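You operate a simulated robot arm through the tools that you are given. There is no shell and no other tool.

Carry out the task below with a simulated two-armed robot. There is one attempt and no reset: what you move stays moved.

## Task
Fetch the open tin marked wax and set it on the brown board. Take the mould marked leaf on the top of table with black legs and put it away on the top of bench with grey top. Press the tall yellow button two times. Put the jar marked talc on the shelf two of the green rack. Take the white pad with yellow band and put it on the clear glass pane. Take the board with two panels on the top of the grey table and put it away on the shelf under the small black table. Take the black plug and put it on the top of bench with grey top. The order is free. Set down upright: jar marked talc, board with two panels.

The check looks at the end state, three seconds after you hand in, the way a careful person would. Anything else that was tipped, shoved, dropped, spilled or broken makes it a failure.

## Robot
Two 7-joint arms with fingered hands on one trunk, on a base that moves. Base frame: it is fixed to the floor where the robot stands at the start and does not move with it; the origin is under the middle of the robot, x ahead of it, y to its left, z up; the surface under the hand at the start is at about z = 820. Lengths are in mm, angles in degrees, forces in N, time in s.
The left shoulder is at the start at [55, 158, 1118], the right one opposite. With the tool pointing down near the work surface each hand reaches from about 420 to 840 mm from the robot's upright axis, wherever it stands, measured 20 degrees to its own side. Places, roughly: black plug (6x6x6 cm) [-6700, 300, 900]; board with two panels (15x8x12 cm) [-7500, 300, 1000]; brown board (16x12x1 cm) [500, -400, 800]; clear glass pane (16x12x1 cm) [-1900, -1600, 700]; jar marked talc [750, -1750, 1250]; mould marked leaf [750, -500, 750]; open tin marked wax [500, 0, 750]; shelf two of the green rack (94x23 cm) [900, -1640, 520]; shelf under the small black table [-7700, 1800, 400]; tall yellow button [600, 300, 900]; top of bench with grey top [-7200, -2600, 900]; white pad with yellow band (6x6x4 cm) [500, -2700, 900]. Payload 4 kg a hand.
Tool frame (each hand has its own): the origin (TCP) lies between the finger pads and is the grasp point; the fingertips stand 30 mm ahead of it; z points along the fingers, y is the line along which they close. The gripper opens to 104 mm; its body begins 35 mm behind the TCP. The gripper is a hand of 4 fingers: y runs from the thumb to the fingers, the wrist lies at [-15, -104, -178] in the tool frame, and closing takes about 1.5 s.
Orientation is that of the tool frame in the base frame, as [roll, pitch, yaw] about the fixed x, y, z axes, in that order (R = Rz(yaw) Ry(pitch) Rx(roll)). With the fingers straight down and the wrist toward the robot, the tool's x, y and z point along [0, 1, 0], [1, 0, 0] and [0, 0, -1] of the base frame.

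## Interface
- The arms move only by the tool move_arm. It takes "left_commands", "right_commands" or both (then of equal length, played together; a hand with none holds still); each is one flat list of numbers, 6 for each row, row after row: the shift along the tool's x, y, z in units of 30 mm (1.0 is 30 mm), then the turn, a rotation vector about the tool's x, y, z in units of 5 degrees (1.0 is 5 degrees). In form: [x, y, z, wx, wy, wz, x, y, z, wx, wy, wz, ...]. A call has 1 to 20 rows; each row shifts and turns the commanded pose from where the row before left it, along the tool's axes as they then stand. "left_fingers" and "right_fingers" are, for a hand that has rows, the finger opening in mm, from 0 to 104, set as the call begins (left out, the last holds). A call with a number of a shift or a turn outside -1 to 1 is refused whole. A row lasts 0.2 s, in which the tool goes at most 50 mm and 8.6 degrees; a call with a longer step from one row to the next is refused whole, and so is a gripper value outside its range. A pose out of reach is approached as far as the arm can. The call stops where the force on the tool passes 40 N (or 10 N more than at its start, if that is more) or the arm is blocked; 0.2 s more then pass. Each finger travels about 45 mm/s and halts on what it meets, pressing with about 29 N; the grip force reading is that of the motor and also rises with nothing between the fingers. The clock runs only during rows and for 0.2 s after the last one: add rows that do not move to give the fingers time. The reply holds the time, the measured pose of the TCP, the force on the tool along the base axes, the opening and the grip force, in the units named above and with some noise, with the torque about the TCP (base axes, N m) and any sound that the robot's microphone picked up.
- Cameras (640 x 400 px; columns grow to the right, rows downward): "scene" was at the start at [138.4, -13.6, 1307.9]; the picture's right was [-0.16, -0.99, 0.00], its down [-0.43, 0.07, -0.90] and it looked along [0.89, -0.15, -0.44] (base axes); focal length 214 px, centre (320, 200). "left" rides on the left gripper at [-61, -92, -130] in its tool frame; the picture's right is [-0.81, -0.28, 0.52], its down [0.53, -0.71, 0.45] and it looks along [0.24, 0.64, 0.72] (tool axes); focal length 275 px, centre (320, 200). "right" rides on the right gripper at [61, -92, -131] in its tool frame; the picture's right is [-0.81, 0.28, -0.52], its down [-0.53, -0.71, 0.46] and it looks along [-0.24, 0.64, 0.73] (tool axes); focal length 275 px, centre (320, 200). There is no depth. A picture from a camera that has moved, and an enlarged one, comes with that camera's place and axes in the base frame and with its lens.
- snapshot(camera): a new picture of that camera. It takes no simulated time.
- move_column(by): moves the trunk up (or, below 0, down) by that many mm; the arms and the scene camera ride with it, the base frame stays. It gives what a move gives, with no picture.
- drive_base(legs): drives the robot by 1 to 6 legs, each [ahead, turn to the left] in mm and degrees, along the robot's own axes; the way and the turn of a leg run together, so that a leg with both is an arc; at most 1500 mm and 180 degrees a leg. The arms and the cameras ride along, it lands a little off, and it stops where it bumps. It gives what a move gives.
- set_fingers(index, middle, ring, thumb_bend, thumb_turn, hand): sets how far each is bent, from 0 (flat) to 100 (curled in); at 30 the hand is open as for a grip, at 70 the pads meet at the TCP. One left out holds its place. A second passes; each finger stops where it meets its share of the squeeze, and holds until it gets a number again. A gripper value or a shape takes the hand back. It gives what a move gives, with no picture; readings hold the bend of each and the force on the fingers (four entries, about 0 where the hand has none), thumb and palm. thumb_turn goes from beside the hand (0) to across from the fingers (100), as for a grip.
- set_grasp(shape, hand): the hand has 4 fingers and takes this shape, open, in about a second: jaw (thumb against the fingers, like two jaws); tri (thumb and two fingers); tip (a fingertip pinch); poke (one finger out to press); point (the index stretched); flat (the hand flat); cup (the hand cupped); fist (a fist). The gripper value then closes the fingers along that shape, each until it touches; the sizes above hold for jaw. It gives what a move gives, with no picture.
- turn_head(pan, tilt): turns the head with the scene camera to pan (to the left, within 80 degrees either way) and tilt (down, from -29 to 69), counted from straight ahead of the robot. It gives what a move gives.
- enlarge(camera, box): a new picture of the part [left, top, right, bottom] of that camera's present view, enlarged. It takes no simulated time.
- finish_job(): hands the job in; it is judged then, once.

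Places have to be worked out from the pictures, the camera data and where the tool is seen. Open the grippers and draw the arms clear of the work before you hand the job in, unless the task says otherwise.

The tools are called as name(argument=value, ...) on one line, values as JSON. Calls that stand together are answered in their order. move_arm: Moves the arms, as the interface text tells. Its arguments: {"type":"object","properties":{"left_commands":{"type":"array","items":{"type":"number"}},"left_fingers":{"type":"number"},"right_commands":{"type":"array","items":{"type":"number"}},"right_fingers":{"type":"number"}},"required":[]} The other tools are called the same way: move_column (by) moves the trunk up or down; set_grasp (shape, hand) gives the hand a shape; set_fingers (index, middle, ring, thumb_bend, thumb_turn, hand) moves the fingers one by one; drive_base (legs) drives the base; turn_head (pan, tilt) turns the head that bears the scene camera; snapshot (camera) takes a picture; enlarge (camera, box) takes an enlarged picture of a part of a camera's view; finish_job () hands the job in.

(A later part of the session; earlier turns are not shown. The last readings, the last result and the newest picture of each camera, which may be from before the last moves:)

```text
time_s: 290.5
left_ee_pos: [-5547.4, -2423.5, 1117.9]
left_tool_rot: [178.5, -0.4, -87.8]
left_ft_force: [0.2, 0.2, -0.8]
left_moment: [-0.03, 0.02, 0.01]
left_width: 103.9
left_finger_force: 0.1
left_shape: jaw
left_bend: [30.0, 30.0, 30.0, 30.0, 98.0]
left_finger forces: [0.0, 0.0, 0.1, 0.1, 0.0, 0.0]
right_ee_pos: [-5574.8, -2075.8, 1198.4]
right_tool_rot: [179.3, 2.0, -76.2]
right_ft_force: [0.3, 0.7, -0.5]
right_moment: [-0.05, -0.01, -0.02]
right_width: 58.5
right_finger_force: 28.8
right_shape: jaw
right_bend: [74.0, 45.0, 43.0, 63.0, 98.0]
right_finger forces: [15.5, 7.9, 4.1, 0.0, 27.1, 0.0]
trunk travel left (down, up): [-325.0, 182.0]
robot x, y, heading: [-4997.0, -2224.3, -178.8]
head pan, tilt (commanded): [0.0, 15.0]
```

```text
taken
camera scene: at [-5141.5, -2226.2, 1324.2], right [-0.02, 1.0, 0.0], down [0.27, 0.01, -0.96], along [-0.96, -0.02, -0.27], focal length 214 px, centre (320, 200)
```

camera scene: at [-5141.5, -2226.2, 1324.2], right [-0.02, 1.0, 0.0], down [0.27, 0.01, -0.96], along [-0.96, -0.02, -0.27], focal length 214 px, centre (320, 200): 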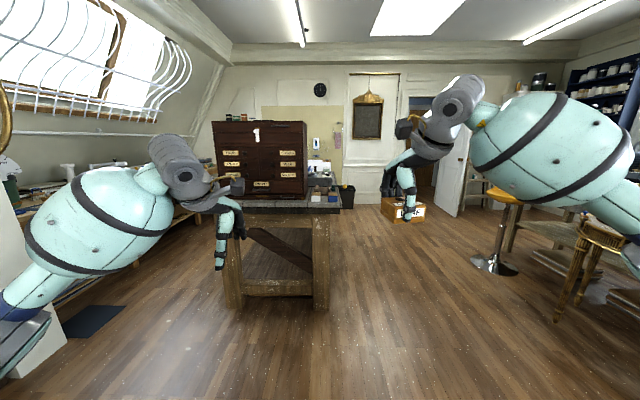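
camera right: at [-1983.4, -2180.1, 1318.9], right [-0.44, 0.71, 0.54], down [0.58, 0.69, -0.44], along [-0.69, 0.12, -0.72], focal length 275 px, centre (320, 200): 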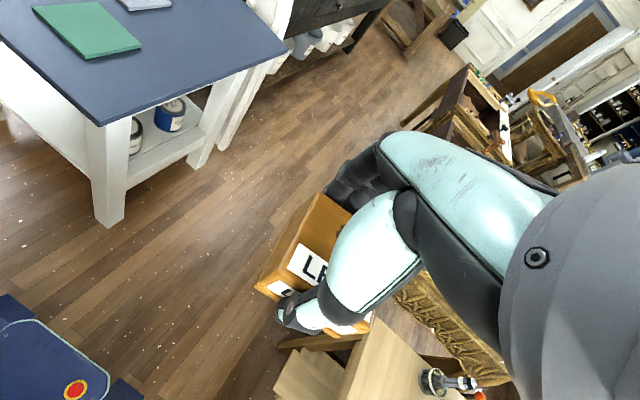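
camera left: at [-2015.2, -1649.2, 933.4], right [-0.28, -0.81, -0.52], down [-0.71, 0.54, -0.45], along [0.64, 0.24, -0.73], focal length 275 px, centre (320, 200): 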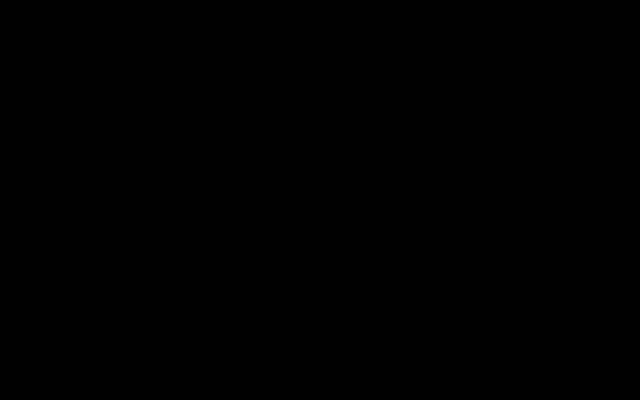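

A bench with a dark grey top and a drawer cabinet stands ahead. I enlarge to inspect it and its free space.

enlarge(camera="scene", box=[190, 110, 430, 320])

turn_head(pan=-50, tilt=12)

snapshot(camera="scene")

```text
1.90 times, centred on (310, 215) of scene
camera zoom: at [-5141.5, -2226.2, 1324.2], right [-0.02, 1.0, 0.0], down [0.27, 0.01, -0.96], along [-0.96, -0.02, -0.27], focal length 408 px, centre (339, 171)
```

zoom: 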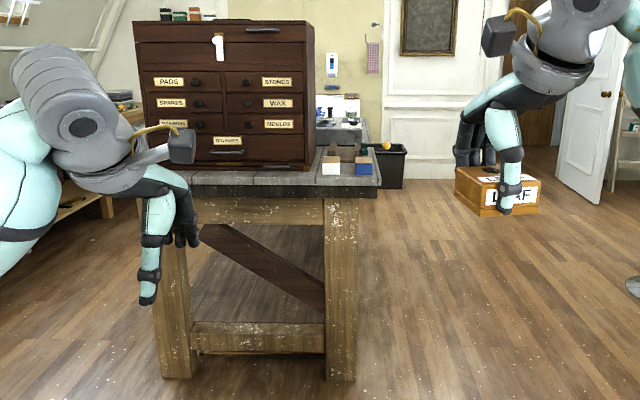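

```text
time_s: 291.6
left_ee_pos: [-5534.2, -2425.0, 1124.6]
left_tool_rot: [177.8, -0.6, -87.9]
left_ft_force: [-1.2, 0.2, 0.2]
left_moment: [-0.01, 0.04, -0.01]
left_width: 104.0
left_finger_force: 0.0
left_shape: jaw
left_bend: [30.0, 30.0, 30.0, 30.0, 98.0]
left_finger forces: [0.0, 0.0, 0.0, 0.0, 0.0, 0.0]
right_ee_pos: [-5560.5, -2075.0, 1205.2]
right_tool_rot: [178.6, 2.2, -76.1]
right_ft_force: [-0.3, -0.7, -1.8]
right_moment: [-0.02, 0.02, 0.0]
right_width: 58.4
right_finger_force: 29.0
right_shape: jaw
right_bend: [74.0, 45.0, 43.0, 63.0, 98.0]
right_finger forces: [15.4, 7.8, 4.0, 0.0, 27.3, 0.0]
trunk travel left (down, up): [-325.0, 182.0]
robot x, y, heading: [-4999.2, -2221.7, -178.8]
head pan, tilt (commanded): [-50.0, 12.0]
```

```text
taken
camera scene: at [-5110.2, -2154.3, 1329.5], right [0.75, 0.66, 0.01], down [0.15, -0.16, -0.98], along [-0.64, 0.73, -0.22], focal length 214 px, centre (320, 200)
```

scene: 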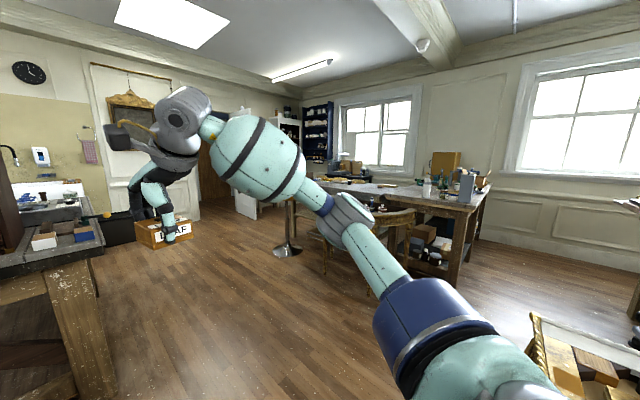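

This is the grey-topped bench, with room at its right front. Since the black plug also goes there, I'll fetch the plug first: I advance a little, turn right to face +y and look at the tables there.

drive_base(legs=[[600, 0], [0, -90]])

turn_head(pan=0, tilt=12)

snapshot(camera="scene")

```text
time_s: 299.8
left_ee_pos: [-5794.7, -1704.4, 1125.0]
left_tool_rot: [177.9, -0.7, -178.6]
left_ft_force: [-0.4, 0.5, -0.4]
left_moment: [0.01, 0.02, 0.0]
left_width: 103.8
left_finger_force: 0.1
left_shape: jaw
left_bend: [30.0, 30.0, 30.0, 30.0, 98.0]
left_finger forces: [0.0, 0.0, 0.0, 0.0, 0.0, 0.0]
right_ee_pos: [-5443.2, -1679.8, 1204.6]
right_tool_rot: [178.5, 2.2, -167.1]
right_ft_force: [-1.1, -0.9, -1.5]
right_moment: [0.0, -0.02, 0.01]
right_width: 58.1
right_finger_force: 28.6
right_shape: jaw
right_bend: [74.0, 45.0, 43.0, 63.0, 98.0]
right_finger forces: [14.8, 7.3, 3.6, 0.1, 25.8, 0.0]
trunk travel left (down, up): [-325.0, 182.0]
robot x, y, heading: [-5615.7, -2238.0, 90.6]
head pan, tilt (commanded): [-50.0, 12.0]
```

```text
time_s: 300.9
left_ee_pos: [-5794.8, -1715.2, 1131.4]
left_tool_rot: [177.0, -0.6, -178.7]
left_ft_force: [-1.0, 0.3, -0.2]
left_moment: [0.0, -0.01, 0.01]
left_width: 104.1
left_finger_force: 0.0
left_shape: jaw
left_bend: [30.0, 30.0, 30.0, 30.0, 97.0]
left_finger forces: [0.1, 0.0, 0.0, 0.0, 0.1, 0.0]
right_ee_pos: [-5443.1, -1693.8, 1211.9]
right_tool_rot: [178.0, 2.5, -167.1]
right_ft_force: [0.3, -0.4, -0.6]
right_moment: [-0.03, 0.01, -0.01]
right_width: 57.9
right_finger_force: 28.9
right_shape: jaw
right_bend: [74.0, 45.0, 43.0, 64.0, 98.0]
right_finger forces: [15.4, 7.7, 4.1, 0.0, 27.4, 0.0]
trunk travel left (down, up): [-325.0, 182.0]
robot x, y, heading: [-5617.8, -2238.4, 90.6]
head pan, tilt (commanded): [0.0, 12.0]
```

```text
taken
camera scene: at [-5618.0, -2095.6, 1329.1], right [1.0, 0.01, 0.0], down [0.0, -0.22, -0.98], along [-0.01, 0.98, -0.22], focal length 214 px, centre (320, 200)
```

scene: 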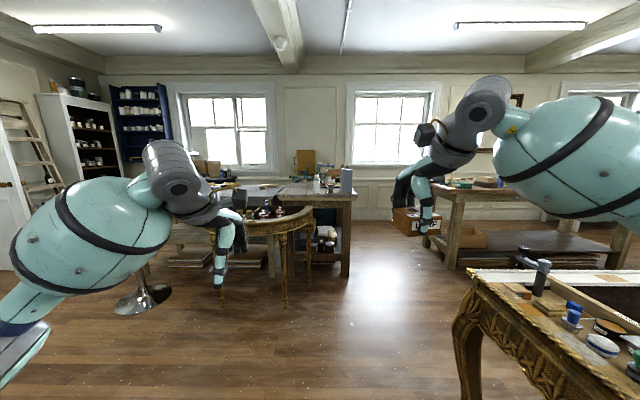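

The tables with plug and board are ahead-left, with a gold half-round table and a stool in front. I drive nearer, to about [-6500,-1600], facing +y, for a clear view.

drive_base(legs=[[0, 53.5], [1090, 0], [0, -53.5]])

turn_head(pan=0, tilt=15)

snapshot(camera="scene")

```text
time_s: 312.5
left_ee_pos: [-6656.5, -1046.8, 1131.1]
left_tool_rot: [177.0, -0.5, 179.5]
left_ft_force: [0.7, 0.7, -0.2]
left_moment: [-0.01, 0.01, 0.03]
left_width: 103.9
left_finger_force: 0.1
left_shape: jaw
left_bend: [30.0, 30.0, 30.0, 30.0, 97.0]
left_finger forces: [0.1, 0.0, 0.0, 0.1, 0.0, 0.1]
right_ee_pos: [-6305.3, -1036.2, 1211.6]
right_tool_rot: [177.9, 2.4, -168.9]
right_ft_force: [-0.4, -0.4, -0.3]
right_moment: [-0.01, 0.0, -0.03]
right_width: 57.8
right_finger_force: 28.7
right_shape: jaw
right_bend: [74.0, 45.0, 43.0, 64.0, 98.0]
right_finger forces: [14.8, 7.3, 3.6, 0.0, 25.8, 0.0]
trunk travel left (down, up): [-325.0, 182.0]
robot x, y, heading: [-6505.2, -1575.6, 88.6]
head pan, tilt (commanded): [0.0, 12.0]
```

```text
time_s: 313.1
left_ee_pos: [-6654.4, -1058.4, 1138.3]
left_tool_rot: [175.7, 0.0, 178.9]
left_ft_force: [-0.2, -0.2, -0.8]
left_moment: [-0.03, 0.01, 0.01]
left_width: 103.7
left_finger_force: 0.1
left_shape: jaw
left_bend: [30.0, 30.0, 30.0, 30.0, 98.0]
left_finger forces: [0.0, 0.1, 0.0, 0.1, 0.1, 0.0]
right_ee_pos: [-6304.5, -1049.4, 1217.6]
right_tool_rot: [177.3, 2.6, -169.0]
right_ft_force: [0.5, -0.8, -1.1]
right_moment: [-0.02, -0.01, -0.01]
right_width: 57.4
right_finger_force: 29.5
right_shape: jaw
right_bend: [74.0, 45.0, 43.0, 64.0, 98.0]
right_finger forces: [15.3, 7.7, 4.0, 0.0, 27.2, 0.0]
trunk travel left (down, up): [-325.0, 182.0]
robot x, y, heading: [-6502.0, -1572.7, 88.5]
head pan, tilt (commanded): [0.0, 15.0]
```

```text
taken
camera scene: at [-6498.7, -1431.2, 1324.0], right [1.0, -0.02, 0.0], down [-0.01, -0.27, -0.96], along [0.02, 0.96, -0.27], focal length 214 px, centre (320, 200)
```

scene: 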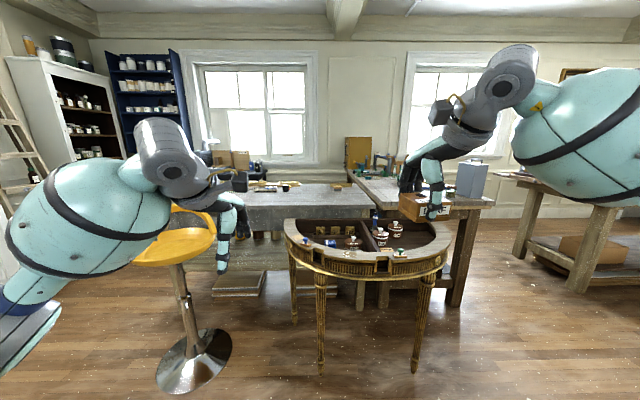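

I can see the grey table, the gold half-round table and a yellow stool in front. I enlarge the grey table.

enlarge(camera="scene", box=[200, 130, 420, 300])

enlarge(camera="scene", box=[220, 165, 380, 225])

snapshot(camera="right")

snapshot(camera="left")

```text
2.35 times, centred on (310, 215) of scene
camera zoom: at [-6498.7, -1431.2, 1324.0], right [1.0, -0.02, 0.0], down [-0.01, -0.27, -0.96], along [0.02, 0.96, -0.27], focal length 505 px, centre (344, 165)
```

zoom: 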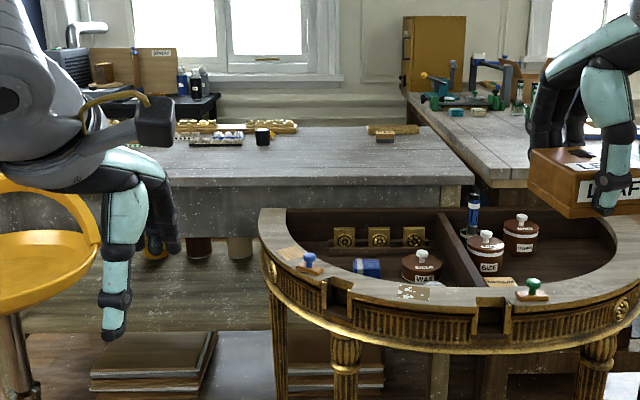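

```text
4.00 times, centred on (300, 195) of scene
camera zoom: at [-6498.7, -1431.2, 1324.0], right [1.0, -0.02, 0.0], down [-0.01, -0.27, -0.96], along [0.02, 0.96, -0.27], focal length 858 px, centre (400, 220)
```

zoom: 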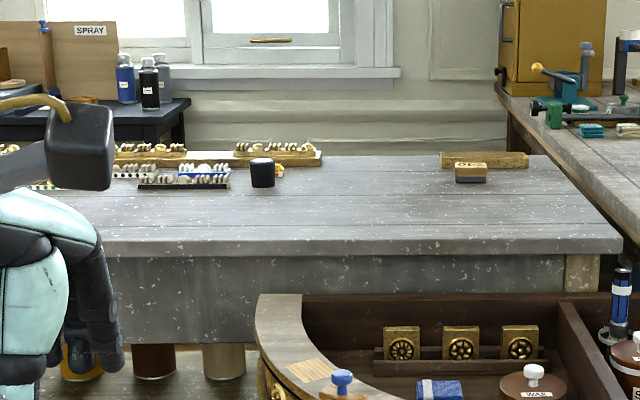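

```text
taken
camera right: at [-6351.1, -1158.3, 1340.3], right [0.72, 0.39, 0.57], down [0.68, -0.57, -0.46], along [0.14, 0.72, -0.68], focal length 275 px, centre (320, 200)
```

right: 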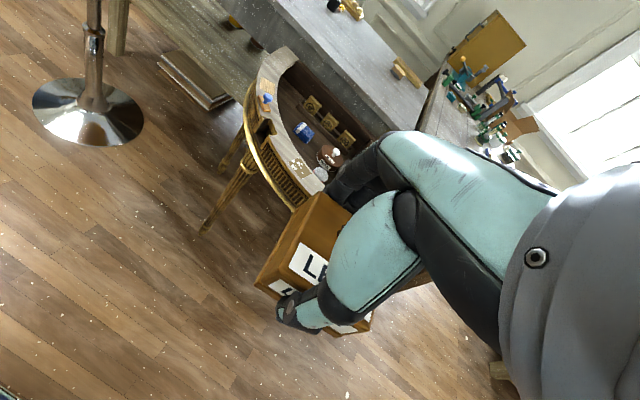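

```text
taken
camera left: at [-6594.0, -1161.4, 1260.8], right [0.81, -0.25, -0.54], down [-0.54, -0.67, -0.51], along [-0.23, 0.7, -0.68], focal length 275 px, centre (320, 200)
```

left: 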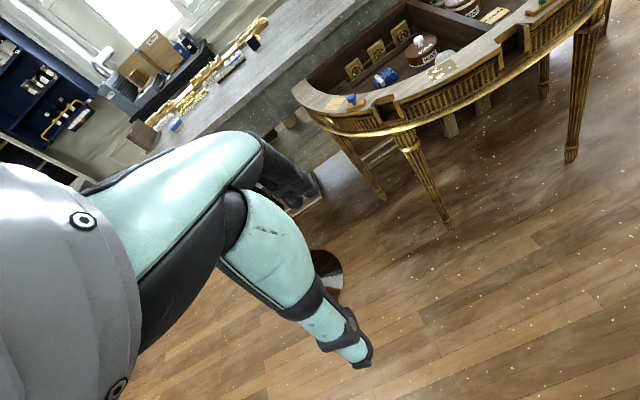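

The plug is the black cylinder at ≈[-6750,400] in the middle of the grey table; the half-round table and stool block the near side. I look left for a way around to the table's other side.

turn_head(pan=45, tilt=15)

snapshot(camera="scene")

turn_head(pan=75, tilt=15)

snapshot(camera="scene")

```text
time_s: 314.2
left_ee_pos: [-6654.2, -1058.7, 1138.4]
left_tool_rot: [175.8, -0.1, 179.1]
left_ft_force: [-0.5, -0.2, 1.1]
left_moment: [0.03, -0.04, 0.0]
left_width: 103.9
left_finger_force: 0.1
left_shape: jaw
left_bend: [30.0, 30.0, 30.0, 30.0, 98.0]
left_finger forces: [0.1, 0.0, 0.0, 0.1, 0.0, 0.1]
right_ee_pos: [-6305.1, -1051.3, 1218.5]
right_tool_rot: [177.1, 2.5, -169.0]
right_ft_force: [0.3, -0.3, -0.6]
right_moment: [0.02, 0.04, -0.01]
right_width: 57.4
right_finger_force: 29.7
right_shape: jaw
right_bend: [74.0, 45.0, 43.0, 64.0, 98.0]
right_finger forces: [15.3, 7.7, 4.1, 0.0, 27.2, 0.1]
trunk travel left (down, up): [-325.0, 182.0]
robot x, y, heading: [-6503.3, -1572.5, 88.7]
head pan, tilt (commanded): [45.0, 15.0]
```

```text
taken
camera scene: at [-6565.8, -1458.4, 1324.6], right [0.72, 0.69, -0.01], down [0.18, -0.2, -0.96], along [-0.67, 0.69, -0.27], focal length 214 px, centre (320, 200)
```

scene: 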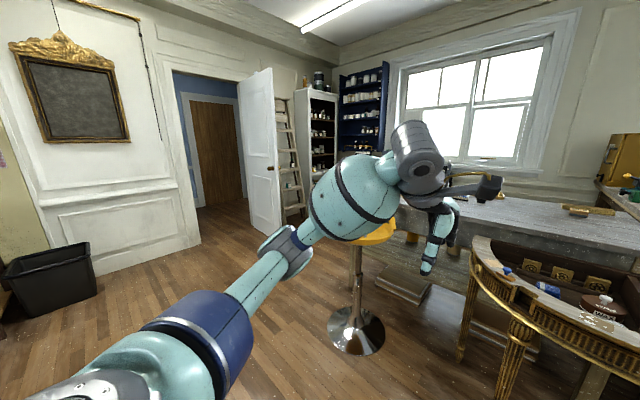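

```text
time_s: 315.2
left_ee_pos: [-6654.0, -1059.6, 1138.3]
left_tool_rot: [175.8, -0.1, 179.1]
left_ft_force: [-0.2, -0.2, 0.0]
left_moment: [-0.01, 0.0, -0.01]
left_width: 103.9
left_finger_force: 0.1
left_shape: jaw
left_bend: [30.0, 30.0, 30.0, 30.0, 98.0]
left_finger forces: [0.0, 0.0, 0.1, 0.0, 0.1, 0.1]
right_ee_pos: [-6305.8, -1051.1, 1217.8]
right_tool_rot: [177.1, 2.6, -169.0]
right_ft_force: [0.6, 0.6, -0.9]
right_moment: [0.02, 0.01, 0.0]
right_width: 57.5
right_finger_force: 28.8
right_shape: jaw
right_bend: [74.0, 45.0, 43.0, 64.0, 98.0]
right_finger forces: [15.3, 7.7, 4.1, 0.0, 27.2, 0.0]
trunk travel left (down, up): [-325.0, 182.0]
robot x, y, heading: [-6501.4, -1577.1, 88.6]
head pan, tilt (commanded): [75.0, 15.0]
```

```text
taken
camera scene: at [-6591.0, -1499.9, 1325.2], right [0.28, 0.96, -0.01], down [0.25, -0.09, -0.96], along [-0.93, 0.27, -0.26], focal length 214 px, centre (320, 200)
```

scene: 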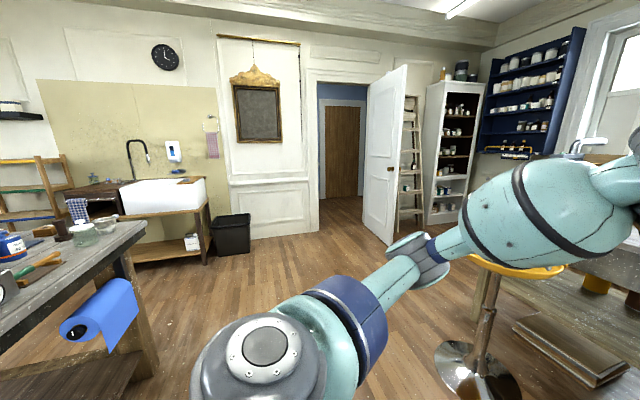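

There is open floor to the left. I drive to about [-7700,-1300] and face +y to see the left end of the grey table and the passage.

drive_base(legs=[[0, 78.6], [1228, 0], [0, -77]])

turn_head(pan=0, tilt=20)

snapshot(camera="scene")

```text
time_s: 329.6
left_ee_pos: [-7883.2, -806.7, 1137.1]
left_tool_rot: [176.3, -0.6, -177.9]
left_ft_force: [-0.5, -0.2, 0.3]
left_moment: [-0.01, 0.02, 0.02]
left_width: 103.9
left_finger_force: 0.0
left_shape: jaw
left_bend: [30.0, 30.0, 30.0, 30.0, 98.0]
left_finger forces: [0.1, 0.1, 0.0, 0.0, 0.0, 0.0]
right_ee_pos: [-7532.5, -780.3, 1218.4]
right_tool_rot: [177.2, 2.5, -166.4]
right_ft_force: [0.1, 0.0, -0.8]
right_moment: [-0.05, 0.0, -0.03]
right_width: 57.4
right_finger_force: 29.1
right_shape: jaw
right_bend: [74.0, 45.0, 43.0, 64.0, 98.0]
right_finger forces: [14.7, 7.1, 3.6, 0.0, 25.5, 0.0]
trunk travel left (down, up): [-325.0, 182.0]
robot x, y, heading: [-7718.3, -1313.5, 91.5]
head pan, tilt (commanded): [75.0, 15.0]
```

```text
time_s: 331.1
left_ee_pos: [-7880.2, -818.9, 1145.1]
left_tool_rot: [175.1, -0.1, -178.3]
left_ft_force: [-0.1, 1.0, 0.7]
left_moment: [0.01, -0.01, -0.01]
left_width: 103.8
left_finger_force: 0.1
left_shape: jaw
left_bend: [30.0, 30.0, 30.0, 30.0, 98.0]
left_finger forces: [0.0, 0.0, 0.0, 0.0, 0.1, 0.1]
right_ee_pos: [-7531.4, -795.4, 1225.6]
right_tool_rot: [176.3, 2.8, -166.5]
right_ft_force: [-0.1, 0.4, -1.7]
right_moment: [-0.03, -0.01, 0.0]
right_width: 57.3
right_finger_force: 28.9
right_shape: jaw
right_bend: [74.0, 45.0, 43.0, 64.0, 98.0]
right_finger forces: [15.3, 7.6, 3.9, 0.1, 27.1, 0.1]
trunk travel left (down, up): [-325.0, 182.0]
robot x, y, heading: [-7713.5, -1312.5, 91.2]
head pan, tilt (commanded): [0.0, 20.0]
```

```text
taken
camera scene: at [-7721.1, -1171.9, 1316.1], right [1.0, 0.02, 0.0], down [0.01, -0.35, -0.94], along [-0.02, 0.93, -0.35], focal length 214 px, centre (320, 200)
```

scene: 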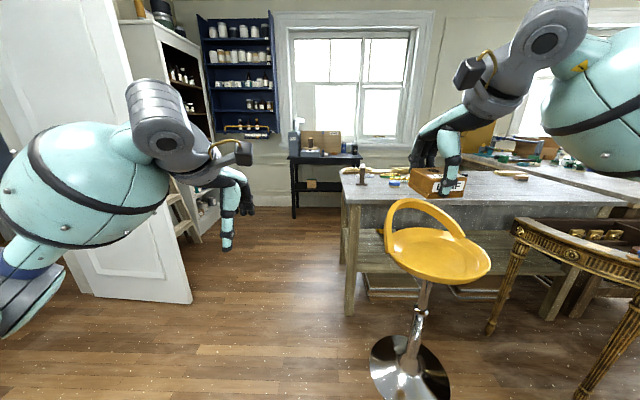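

There is a wide passage left of the grey table, and the small black table stands beyond. I enlarge to see the board with two panels and the black table.

enlarge(camera="scene", box=[270, 110, 430, 230])

enlarge(camera="scene", box=[335, 150, 445, 215])

snapshot(camera="right")

```text
3.33 times, centred on (350, 170) of scene
camera zoom: at [-7721.1, -1171.9, 1316.1], right [1.0, 0.02, 0.0], down [0.01, -0.35, -0.94], along [-0.02, 0.93, -0.35], focal length 715 px, centre (220, 300)
```

zoom: 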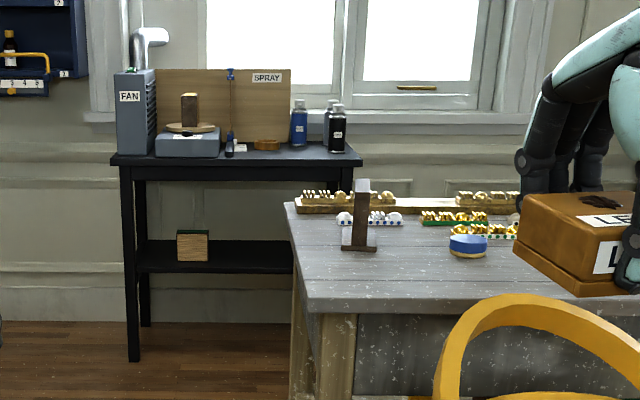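

```text
5.82 times, centred on (390, 182) of scene
camera zoom: at [-7721.1, -1171.9, 1316.1], right [1.0, 0.02, 0.0], down [0.01, -0.35, -0.94], along [-0.02, 0.93, -0.35], focal length 1248 px, centre (-87, 302)
```

zoom: 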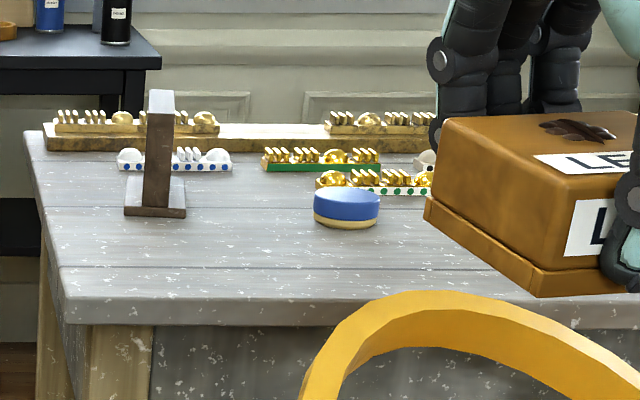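

```text
taken
camera right: at [-7573.2, -908.3, 1346.1], right [0.7, 0.42, 0.57], down [0.7, -0.53, -0.47], along [0.11, 0.73, -0.67], focal length 275 px, centre (320, 200)
```

right: 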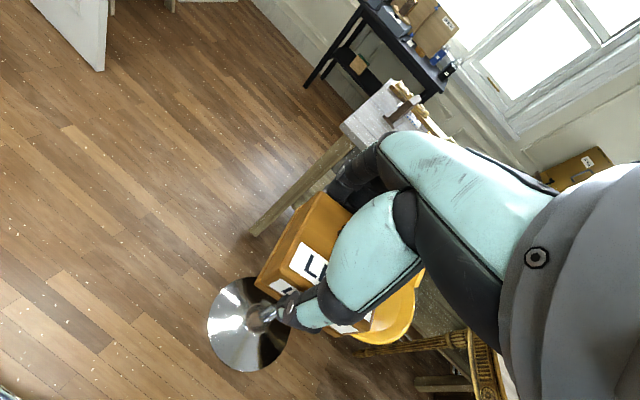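

The dark upright piece on the grey table's left end looks like the board seen edge-on. I drive up the passage to ≈[-8145,125] and turn to face it (+x).

drive_base(legs=[[0, 15.4], [1500, 0], [0, -106]])

turn_head(pan=0, tilt=30)

snapshot(camera="scene")

```text
time_s: 345.0
left_ee_pos: [-7643.7, 293.9, 1143.4]
left_tool_rot: [175.5, -0.6, 93.8]
left_ft_force: [0.2, -0.5, 0.2]
left_moment: [0.01, 0.0, 0.04]
left_width: 104.0
left_finger_force: 0.0
left_shape: jaw
left_bend: [30.0, 30.0, 30.0, 30.0, 98.0]
left_finger forces: [0.0, 0.1, 0.1, 0.1, 0.0, 0.0]
right_ee_pos: [-7611.0, -56.9, 1225.2]
right_tool_rot: [176.4, 2.8, 105.0]
right_ft_force: [0.1, -0.1, -0.6]
right_moment: [0.01, 0.0, -0.01]
right_width: 57.0
right_finger_force: 29.0
right_shape: jaw
right_bend: [74.0, 45.0, 43.0, 64.0, 98.0]
right_finger forces: [15.4, 7.5, 4.0, 0.0, 27.0, 0.0]
trunk travel left (down, up): [-325.0, 182.0]
robot x, y, heading: [-8131.7, 128.4, 2.7]
head pan, tilt (commanded): [0.0, 20.0]
```

```text
time_s: 345.7
left_ee_pos: [-7657.9, 287.7, 1151.3]
left_tool_rot: [174.3, -0.3, 93.2]
left_ft_force: [0.2, 0.2, -0.3]
left_moment: [0.01, -0.01, -0.01]
left_width: 104.1
left_finger_force: 0.1
left_shape: jaw
left_bend: [30.0, 30.0, 30.0, 30.0, 98.0]
left_finger forces: [0.0, 0.0, 0.0, 0.0, 0.1, 0.0]
right_ee_pos: [-7625.7, -59.1, 1230.8]
right_tool_rot: [175.7, 2.9, 105.0]
right_ft_force: [0.4, -0.4, -0.2]
right_moment: [0.01, 0.02, 0.01]
right_width: 57.1
right_finger_force: 29.4
right_shape: jaw
right_bend: [74.0, 45.0, 43.0, 64.0, 98.0]
right_finger forces: [15.5, 7.7, 3.9, 0.1, 27.2, 0.0]
trunk travel left (down, up): [-325.0, 182.0]
robot x, y, heading: [-8133.3, 131.9, 2.8]
head pan, tilt (commanded): [0.0, 30.0]
```

```text
taken
camera scene: at [-7996.9, 136.8, 1300.1], right [0.05, -1.0, 0.0], down [-0.51, -0.02, -0.86], along [0.86, 0.04, -0.51], focal length 214 px, centre (320, 200)
```

scene: 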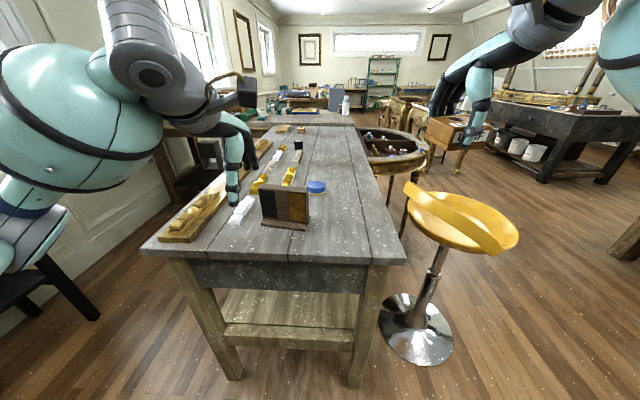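

The board with two panels is clearly visible on the table's near end. I enlarge to measure it.

enlarge(camera="scene", box=[210, 150, 350, 270])

enlarge(camera="scene", box=[240, 110, 400, 240])

snapshot(camera="left")

```text
3.33 times, centred on (280, 210) of scene
camera zoom: at [-7996.9, 136.8, 1300.1], right [0.05, -1.0, 0.0], down [-0.51, -0.02, -0.86], along [0.86, 0.04, -0.51], focal length 715 px, centre (453, 167)
```

zoom: 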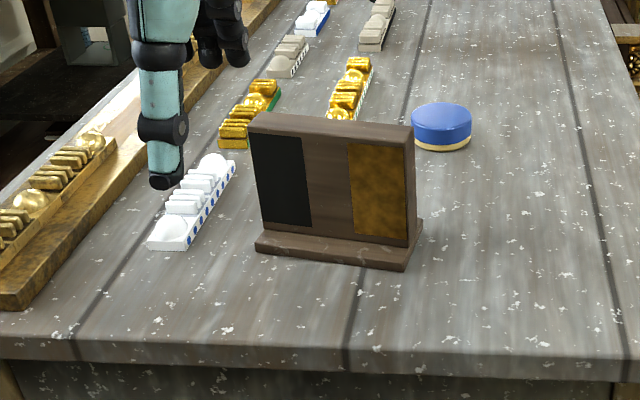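

```text
3.08 times, centred on (320, 175) of scene
camera zoom: at [-7996.9, 136.8, 1300.1], right [0.05, -1.0, 0.0], down [-0.51, -0.02, -0.86], along [0.86, 0.04, -0.51], focal length 660 px, centre (320, 277)
```

zoom: 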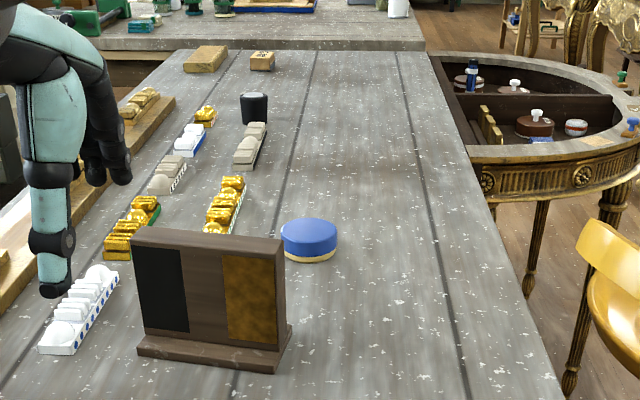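

```text
taken
camera left: at [-7758.6, 220.6, 1270.5], right [-0.18, -0.82, -0.54], down [-0.69, 0.5, -0.52], along [0.7, 0.28, -0.66], focal length 275 px, centre (320, 200)
```

left: 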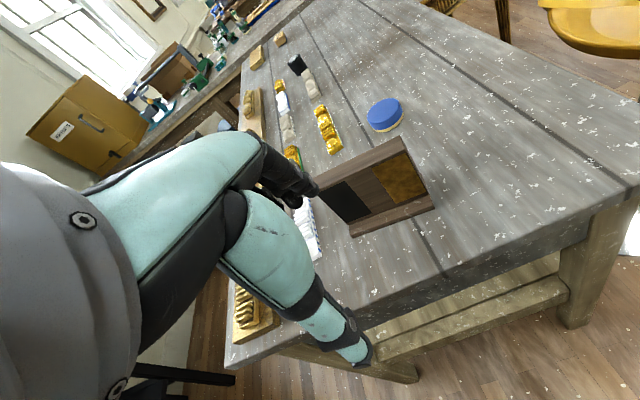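

The board stands at ≈[-7452,272], top z≈1010, turned ≈7.5°, and is within reach of the left hand from here. I level and turn the left hand and move it above the plate.

move_arm(left_commands=[0, 0, 0, 0.38, 0, 0.72, 0, 0, 0, 0.38, 0, 0.72, 0, 0, 0, 0.38, 0, 0.7, 0.05, 0.98, 0.2, 0, 0, 0, 0.05, 0.98, 0.2, 0, 0, 0, 0.05, 0.98, 0.2, 0, 0, 0, 0.05, 0.98, 0.2, 0, 0, 0, 0.05, 0.98, 0.2, 0, 0, 0, 0.05, 0.98, 0.2, 0, 0, 0, 0.05, 0.98, 0.2, 0, 0, 0, 0, 0, 0, 0, 0, 0, 0, 0, 0, 0, 0, 0])

snapshot(camera="left")

enlarge(camera="scene", box=[210, 130, 350, 250])

```text
time_s: 348.3
left_ee_pos: [-7452.8, 279.3, 1103.9]
left_tool_rot: [-179.3, -1.2, 83.1]
left_ft_force: [0.3, 0.4, -0.3]
left_moment: [-0.03, -0.02, 0.03]
left_width: 104.2
left_finger_force: 0.0
left_shape: jaw
left_bend: [30.0, 30.0, 30.0, 30.0, 98.0]
left_finger forces: [0.1, 0.0, 0.0, 0.0, 0.0, 0.0]
right_ee_pos: [-7626.2, -58.4, 1231.6]
right_tool_rot: [175.8, 2.9, 104.9]
right_ft_force: [-0.1, -0.7, -0.2]
right_moment: [0.04, -0.02, -0.02]
right_width: 57.2
right_finger_force: 28.8
right_shape: jaw
right_bend: [74.0, 45.0, 43.0, 64.0, 98.0]
right_finger forces: [15.4, 7.7, 4.0, 0.0, 27.3, 0.0]
trunk travel left (down, up): [-325.0, 182.0]
robot x, y, heading: [-8135.9, 133.4, 3.0]
head pan, tilt (commanded): [0.0, 30.0]
```

```text
taken
camera left: at [-7550.8, 225.8, 1234.0], right [-0.38, -0.76, -0.53], down [-0.65, 0.62, -0.44], along [0.66, 0.18, -0.73], focal length 275 px, centre (320, 200)
```

left: 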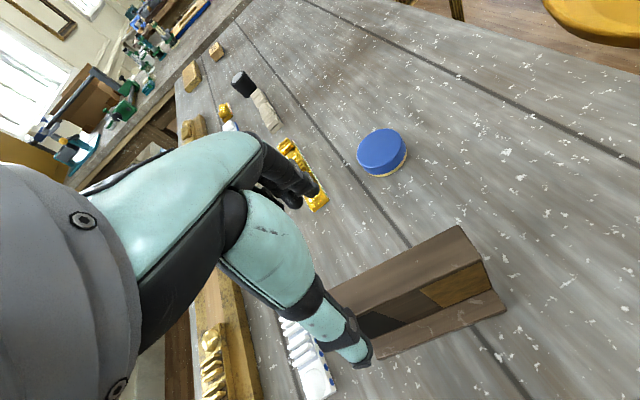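

```text
3.33 times, centred on (280, 190) of scene
camera zoom: at [-7996.7, 138.3, 1300.1], right [0.05, -1.0, 0.0], down [-0.51, -0.03, -0.86], along [0.86, 0.04, -0.51], focal length 715 px, centre (453, 233)
```

zoom: 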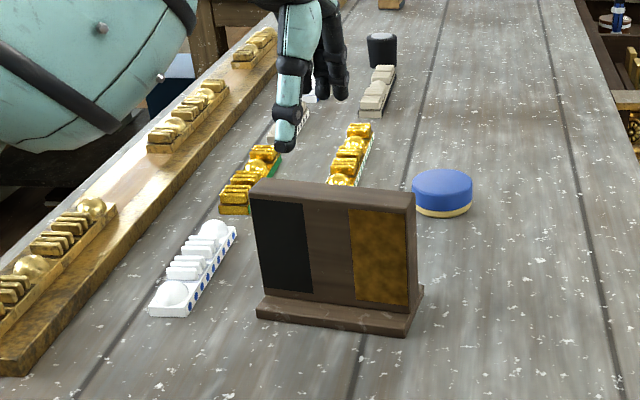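

The hand is within ≈8 mm of the plate's centre. I shift 8 mm right and descend to TCP z≈1000, then check.

move_arm(left_commands=[-0.26, 0, 0.7, 0, 0, 0, 0, 0, 0.8, 0, 0, 0, 0, 0, 0.8, 0, 0, 0, 0, 0, 0.7, 0, 0, 0, 0, 0, 0.4, 0, 0, 0, 0, 0, 0, 0, 0, 0])

snapshot(camera="left")

enlarge(camera="scene", box=[210, 130, 350, 250])

```text
time_s: 349.7
left_ee_pos: [-7454.6, 274.1, 1001.9]
left_tool_rot: [-179.4, -1.1, 83.1]
left_ft_force: [-0.9, 0.2, 0.0]
left_moment: [0.02, 0.01, -0.01]
left_width: 104.0
left_finger_force: 0.1
left_shape: jaw
left_bend: [30.0, 30.0, 30.0, 30.0, 98.0]
left_finger forces: [0.0, 0.0, 0.0, 0.1, 0.0, 0.0]
right_ee_pos: [-7625.5, -58.3, 1230.4]
right_tool_rot: [175.8, 2.9, 104.9]
right_ft_force: [0.3, -0.1, -1.5]
right_moment: [0.0, 0.03, -0.01]
right_width: 57.1
right_finger_force: 28.3
right_shape: jaw
right_bend: [74.0, 45.0, 43.0, 64.0, 98.0]
right_finger forces: [15.4, 7.7, 4.0, 0.0, 27.1, 0.0]
trunk travel left (down, up): [-325.0, 182.0]
robot x, y, heading: [-8137.8, 130.2, 3.1]
head pan, tilt (commanded): [0.0, 30.0]
```

```text
taken
camera left: at [-7553.0, 220.7, 1132.0], right [-0.38, -0.76, -0.53], down [-0.65, 0.62, -0.44], along [0.66, 0.18, -0.73], focal length 275 px, centre (320, 200)
```

left: 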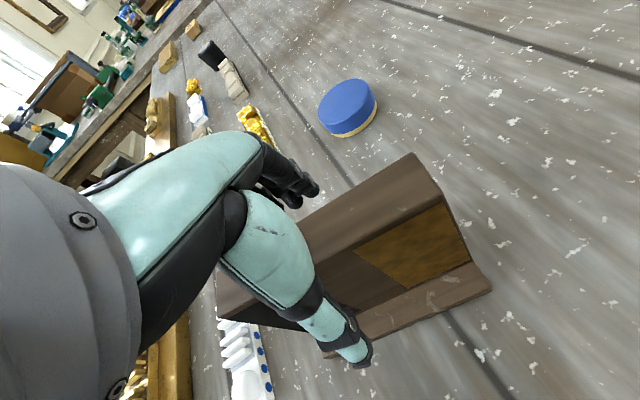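

```text
3.33 times, centred on (280, 190) of scene
camera zoom: at [-7996.9, 138.4, 1300.1], right [0.05, -1.0, 0.0], down [-0.51, -0.03, -0.86], along [0.86, 0.04, -0.51], focal length 715 px, centre (453, 233)
```

zoom: 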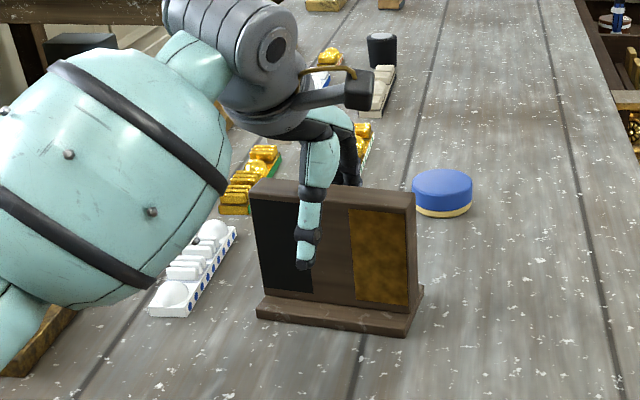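

Thumb is before and fingers behind the plate. I shift 9 mm more to the centre, descend 8 mm, and close.

move_arm(left_commands=[-0.3, 0, 0.27, 0, 0, 0, 0, 0, 0, 0, 0, 0])

move_arm(left_commands=[0, 0, 0, 0, 0, 0, 0, 0, 0, 0, 0, 0, 0, 0, 0, 0, 0, 0, 0, 0, 0, 0, 0, 0, 0, 0, 0, 0, 0, 0, 0, 0, 0, 0, 0, 0, 0, 0, 0, 0, 0, 0, 0, 0, 0, 0, 0, 0, 0, 0, 0, 0, 0, 0], left_fingers=10)

snapshot(camera="left")

enlarge(camera="scene", box=[210, 130, 350, 250])

```text
time_s: 350.3
left_ee_pos: [-7455.7, 265.4, 994.5]
left_tool_rot: [-179.3, -1.0, 83.1]
left_ft_force: [0.6, 0.6, 0.2]
left_moment: [-0.02, -0.01, -0.02]
left_width: 104.2
left_finger_force: 0.1
left_shape: jaw
left_bend: [30.0, 30.0, 30.0, 30.0, 98.0]
left_finger forces: [0.0, 0.0, 0.0, 0.1, 0.0, 0.0]
right_ee_pos: [-7626.0, -58.7, 1231.5]
right_tool_rot: [175.7, 3.0, 105.0]
right_ft_force: [-0.5, 0.3, -0.2]
right_moment: [0.05, -0.01, 0.0]
right_width: 57.0
right_finger_force: 29.3
right_shape: jaw
right_bend: [74.0, 45.0, 43.0, 64.0, 98.0]
right_finger forces: [15.4, 7.7, 3.9, 0.0, 27.1, 0.0]
trunk travel left (down, up): [-325.0, 182.0]
robot x, y, heading: [-8131.1, 130.3, 2.6]
head pan, tilt (commanded): [0.0, 30.0]
```

```text
time_s: 352.3
left_ee_pos: [-7455.8, 265.5, 994.9]
left_tool_rot: [-179.3, -1.1, 83.0]
left_ft_force: [-0.4, -1.0, 1.0]
left_moment: [-0.01, -0.02, -0.04]
left_width: 24.1
left_finger_force: 29.0
left_shape: jaw
left_bend: [73.0, 57.0, 55.0, 74.0, 100.0]
left_finger forces: [15.2, 7.8, 3.5, 0.0, 26.4, 0.0]
right_ee_pos: [-7625.7, -57.9, 1232.3]
right_tool_rot: [175.7, 3.1, 105.0]
right_ft_force: [-0.4, -0.3, 0.0]
right_moment: [0.02, 0.02, 0.0]
right_width: 57.3
right_finger_force: 28.7
right_shape: jaw
right_bend: [74.0, 45.0, 43.0, 64.0, 98.0]
right_finger forces: [15.4, 7.7, 4.0, 0.0, 27.2, 0.1]
trunk travel left (down, up): [-325.0, 182.0]
robot x, y, heading: [-8135.6, 130.1, 2.7]
head pan, tilt (commanded): [0.0, 30.0]
```

```text
taken
camera left: at [-7554.0, 211.5, 1123.7], right [-0.38, -0.76, -0.53], down [-0.65, 0.62, -0.44], along [0.66, 0.18, -0.73], focal length 275 px, centre (320, 200)
```

left: 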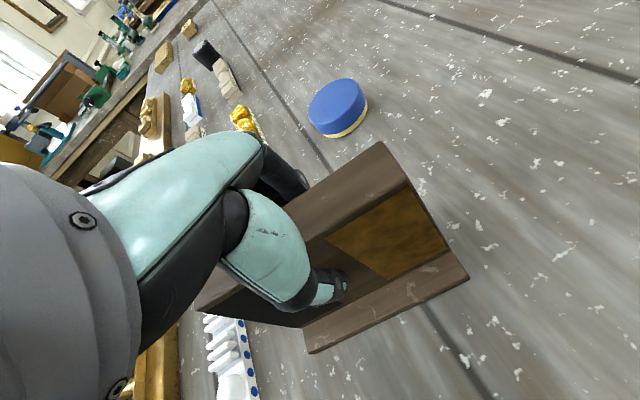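

```text
3.33 times, centred on (280, 190) of scene
camera zoom: at [-7996.6, 138.4, 1300.0], right [0.05, -1.0, 0.0], down [-0.51, -0.03, -0.86], along [0.86, 0.04, -0.51], focal length 715 px, centre (453, 233)
```

zoom: 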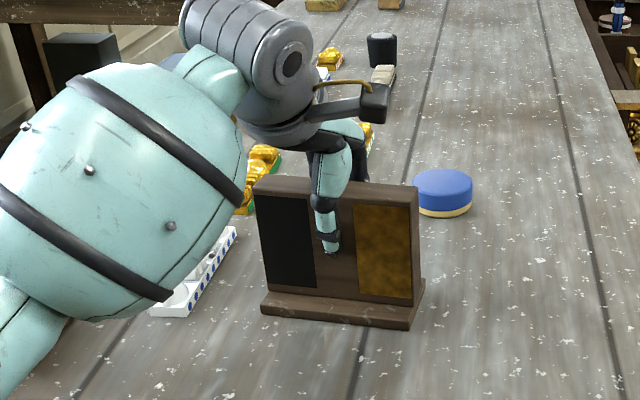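

The plate is gripped well. I lift it straight up slowly and check.

move_arm(left_commands=[0, 0, -0.2, 0, 0, 0, 0, 0, -0.3, 0, 0, 0, 0, 0, -0.5, 0, 0, 0, 0, 0, -0.7, 0, 0, 0, 0, 0, -0.8, 0, 0, 0, 0, 0, -0.8, 0, 0, 0, 0, 0, -0.8, 0, 0, 0, 0, 0, -0.5, 0, 0, 0, 0, 0, 0, 0, 0, 0])

snapshot(camera="left")

enlarge(camera="scene", box=[190, 90, 350, 250])

```text
time_s: 354.3
left_ee_pos: [-7453.9, 263.4, 1133.0]
left_tool_rot: [-179.4, -1.1, 83.0]
left_ft_force: [0.8, -0.3, -2.8]
left_moment: [0.02, 0.0, -0.01]
left_width: 23.7
left_finger_force: 29.0
left_shape: jaw
left_bend: [73.0, 58.0, 57.0, 74.0, 100.0]
left_finger forces: [16.4, 6.9, 3.3, 0.0, 26.7, 0.0]
right_ee_pos: [-7625.0, -58.7, 1230.2]
right_tool_rot: [175.8, 3.0, 105.0]
right_ft_force: [-0.2, 0.2, -2.0]
right_moment: [0.01, -0.04, -0.01]
right_width: 57.2
right_finger_force: 28.7
right_shape: jaw
right_bend: [74.0, 45.0, 43.0, 64.0, 98.0]
right_finger forces: [15.4, 7.7, 4.0, 0.0, 27.2, 0.0]
trunk travel left (down, up): [-325.0, 182.0]
robot x, y, heading: [-8133.2, 133.0, 2.9]
head pan, tilt (commanded): [0.0, 30.0]
```

```text
taken
camera left: at [-7552.6, 209.4, 1262.9], right [-0.38, -0.76, -0.53], down [-0.65, 0.62, -0.44], along [0.66, 0.18, -0.73], focal length 275 px, centre (320, 200)
```

left: 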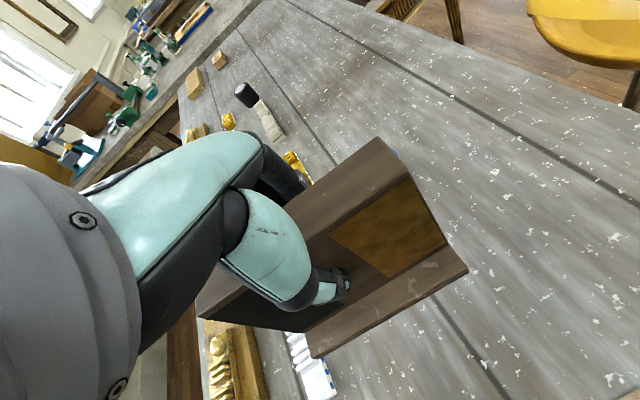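

```text
2.50 times, centred on (270, 170) of scene
camera zoom: at [-7996.1, 138.6, 1300.0], right [0.05, -1.0, 0.0], down [-0.51, -0.03, -0.86], along [0.86, 0.04, -0.51], focal length 536 px, centre (445, 275)
```

zoom: 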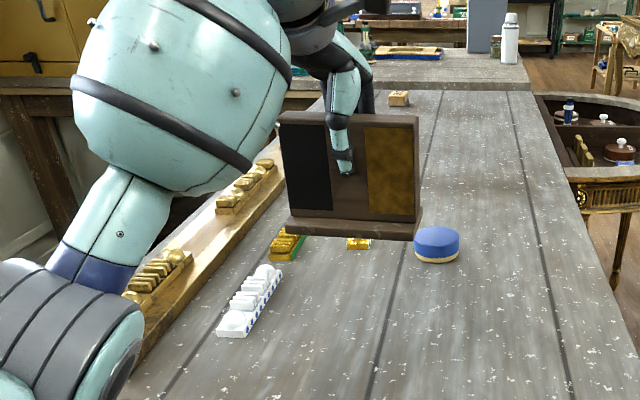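

The board is lifted level. For the shelf I will go to the west of the tables and face the black table (+y). First I raise the trunk so both loads pass high over everything.

move_column(by=150)

drive_base(legs=[[0, 68], [840, 0], [0, 19.3]])

turn_head(pan=0, tilt=35)

snapshot(camera="scene")

```text
time_s: 356.0
left_ee_pos: [-7455.8, 263.2, 1283.8]
left_tool_rot: [-179.3, -1.1, 83.1]
left_ft_force: [-0.2, 0.4, -2.8]
left_moment: [-0.01, 0.03, 0.0]
left_width: 23.8
left_finger_force: 28.9
left_shape: jaw
left_bend: [73.0, 58.0, 57.0, 74.0, 100.0]
left_finger forces: [16.4, 7.0, 3.4, 0.1, 26.8, 0.0]
right_ee_pos: [-7624.5, -58.9, 1381.5]
right_tool_rot: [175.8, 3.0, 105.1]
right_ft_force: [-0.4, -0.1, -2.1]
right_moment: [-0.01, -0.01, -0.03]
right_width: 57.4
right_finger_force: 28.6
right_shape: jaw
right_bend: [74.0, 45.0, 43.0, 64.0, 98.0]
right_finger forces: [15.4, 7.6, 4.0, 0.1, 27.2, 0.0]
trunk travel left (down, up): [-475.0, 32.0]
robot x, y, heading: [-8130.1, 130.3, 2.9]
head pan, tilt (commanded): [0.0, 30.0]
```

```text
time_s: 365.4
left_ee_pos: [-7952.5, 1607.7, 1283.0]
left_tool_rot: [-179.3, -1.1, 170.2]
left_ft_force: [0.1, 0.3, -2.8]
left_moment: [-0.03, -0.01, 0.02]
left_width: 23.8
left_finger_force: 29.3
left_shape: jaw
left_bend: [73.0, 58.0, 58.0, 74.0, 100.0]
left_finger forces: [16.5, 6.6, 3.3, 0.0, 26.5, 0.0]
right_ee_pos: [-7639.7, 1419.0, 1381.4]
right_tool_rot: [175.8, 3.0, -168.0]
right_ft_force: [0.6, -0.1, -0.4]
right_moment: [-0.01, 0.0, -0.01]
right_width: 56.9
right_finger_force: 29.1
right_shape: jaw
right_bend: [74.0, 45.0, 43.0, 64.0, 98.0]
right_finger forces: [15.4, 7.5, 4.0, 0.0, 27.0, 0.0]
trunk travel left (down, up): [-475.0, 32.0]
robot x, y, heading: [-7854.3, 922.7, 89.8]
head pan, tilt (commanded): [0.0, 30.0]
```

```text
time_s: 366.1
left_ee_pos: [-7951.8, 1592.3, 1290.9]
left_tool_rot: [-179.9, -1.3, 170.1]
left_ft_force: [0.3, 0.3, -4.0]
left_moment: [0.01, -0.02, 0.02]
left_width: 23.4
left_finger_force: 28.8
left_shape: jaw
left_bend: [73.0, 58.0, 59.0, 74.0, 100.0]
left_finger forces: [17.6, 7.3, 3.4, 0.0, 28.2, 0.1]
right_ee_pos: [-7640.2, 1404.2, 1388.6]
right_tool_rot: [175.1, 3.2, -168.1]
right_ft_force: [-0.5, 0.6, -1.1]
right_moment: [-0.01, 0.03, -0.01]
right_width: 57.1
right_finger_force: 28.8
right_shape: jaw
right_bend: [74.0, 45.0, 43.0, 64.0, 98.0]
right_finger forces: [15.5, 7.5, 3.9, 0.0, 27.0, 0.0]
trunk travel left (down, up): [-475.0, 32.0]
robot x, y, heading: [-7855.7, 921.1, 89.6]
head pan, tilt (commanded): [0.0, 35.0]
```

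```text
taken
camera scene: at [-7854.0, 1062.2, 1443.1], right [1.0, 0.0, 0.0], down [0.0, -0.59, -0.81], along [0.0, 0.81, -0.59], focal length 214 px, centre (320, 200)
```

scene: 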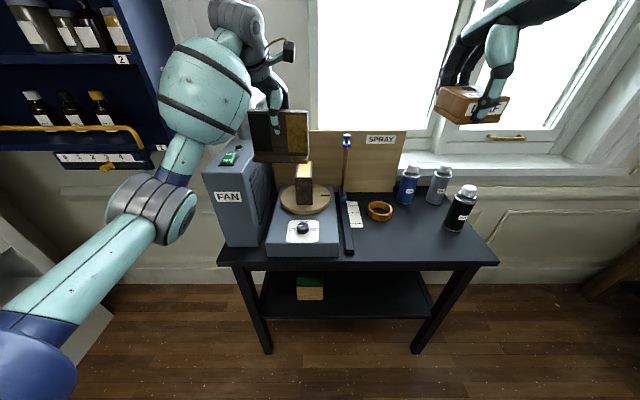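

The black table is ahead with free shelf space right of the small block (x≈-7720). I pull both hands back: left hand with the board to mid-front and squared up, right hand with the block out to the right and up.

move_arm(left_commands=[0, -0.5, 0, 0, 0, 0, 0, -0.9, 0, 0, 0, 0, 0, -0.95, 0, 0, 0, -0.98, 0, -0.95, 0, 0, 0, -0.98, 0, -0.95, 0, 0, 0, 0, -0.3, -0.95, 0, 0, 0, 0, -0.95, -0.95, 0, 0, 0, 0, -0.95, -0.95, 0, 0, 0, 0, -0.95, -0.6, 0, 0, 0, 0, -0.95, 0, 0, 0, 0, 0, -0.95, 0, 0, 0, 0, 0, -0.95, 0, 0, 0, 0, 0, -0.95, 0, 0, 0, 0, 0, -0.78, 0, 0, 0, 0, 0, 0, 0, 0, 0, 0, 0], right_commands=[-0.631, -0.704, -0.8, 0.2, 0, 0, -0.631, -0.704, -0.8, 0.2, 0, 0, -0.631, -0.704, -0.8, 0.2, 0, 0, -0.631, -0.704, -0.8, 0.2, 0, 0, -0.631, -0.704, -0.8, 0.2, 0, 0, 0, 0, 0, 0, 0, 0, 0, 0, 0, 0, 0, 0, 0, 0, 0, 0, 0, 0, 0, 0, 0, 0, 0, 0, 0, 0, 0, 0, 0, 0, 0, 0, 0, 0, 0, 0, 0, 0, 0, 0, 0, 0, 0, 0, 0, 0, 0, 0, 0, 0, 0, 0, 0, 0, 0, 0, 0, 0, 0, 0])

snapshot(camera="scene")

```text
time_s: 369.3
left_ee_pos: [-7735.5, 1358.4, 1289.1]
left_tool_rot: [179.7, -1.1, 179.9]
left_ft_force: [0.4, 0.4, -3.0]
left_moment: [0.02, 0.02, 0.0]
left_width: 23.3
left_finger_force: 28.9
left_shape: jaw
left_bend: [73.0, 58.0, 59.0, 74.0, 100.0]
left_finger forces: [17.5, 6.9, 3.4, 0.1, 27.6, 0.0]
right_ee_pos: [-7531.4, 1310.9, 1508.9]
right_tool_rot: [-179.9, 3.4, -168.1]
right_ft_force: [0.0, -0.2, 0.2]
right_moment: [0.0, 0.02, -0.02]
right_width: 57.1
right_finger_force: 29.1
right_shape: jaw
right_bend: [74.0, 45.0, 43.0, 64.0, 98.0]
right_finger forces: [15.4, 7.5, 4.0, 0.1, 27.1, 0.1]
trunk travel left (down, up): [-475.0, 32.0]
robot x, y, heading: [-7856.0, 921.2, 90.0]
head pan, tilt (commanded): [0.0, 35.0]
```

```text
taken
camera scene: at [-7854.5, 1059.4, 1443.4], right [1.0, 0.0, 0.0], down [0.0, -0.58, -0.81], along [0.0, 0.81, -0.58], focal length 214 px, centre (320, 200)
```

scene: 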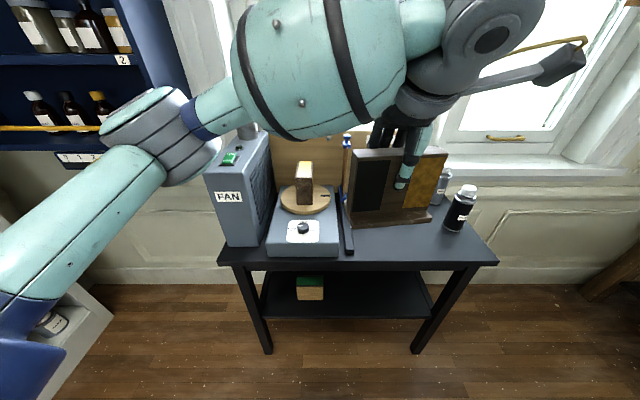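

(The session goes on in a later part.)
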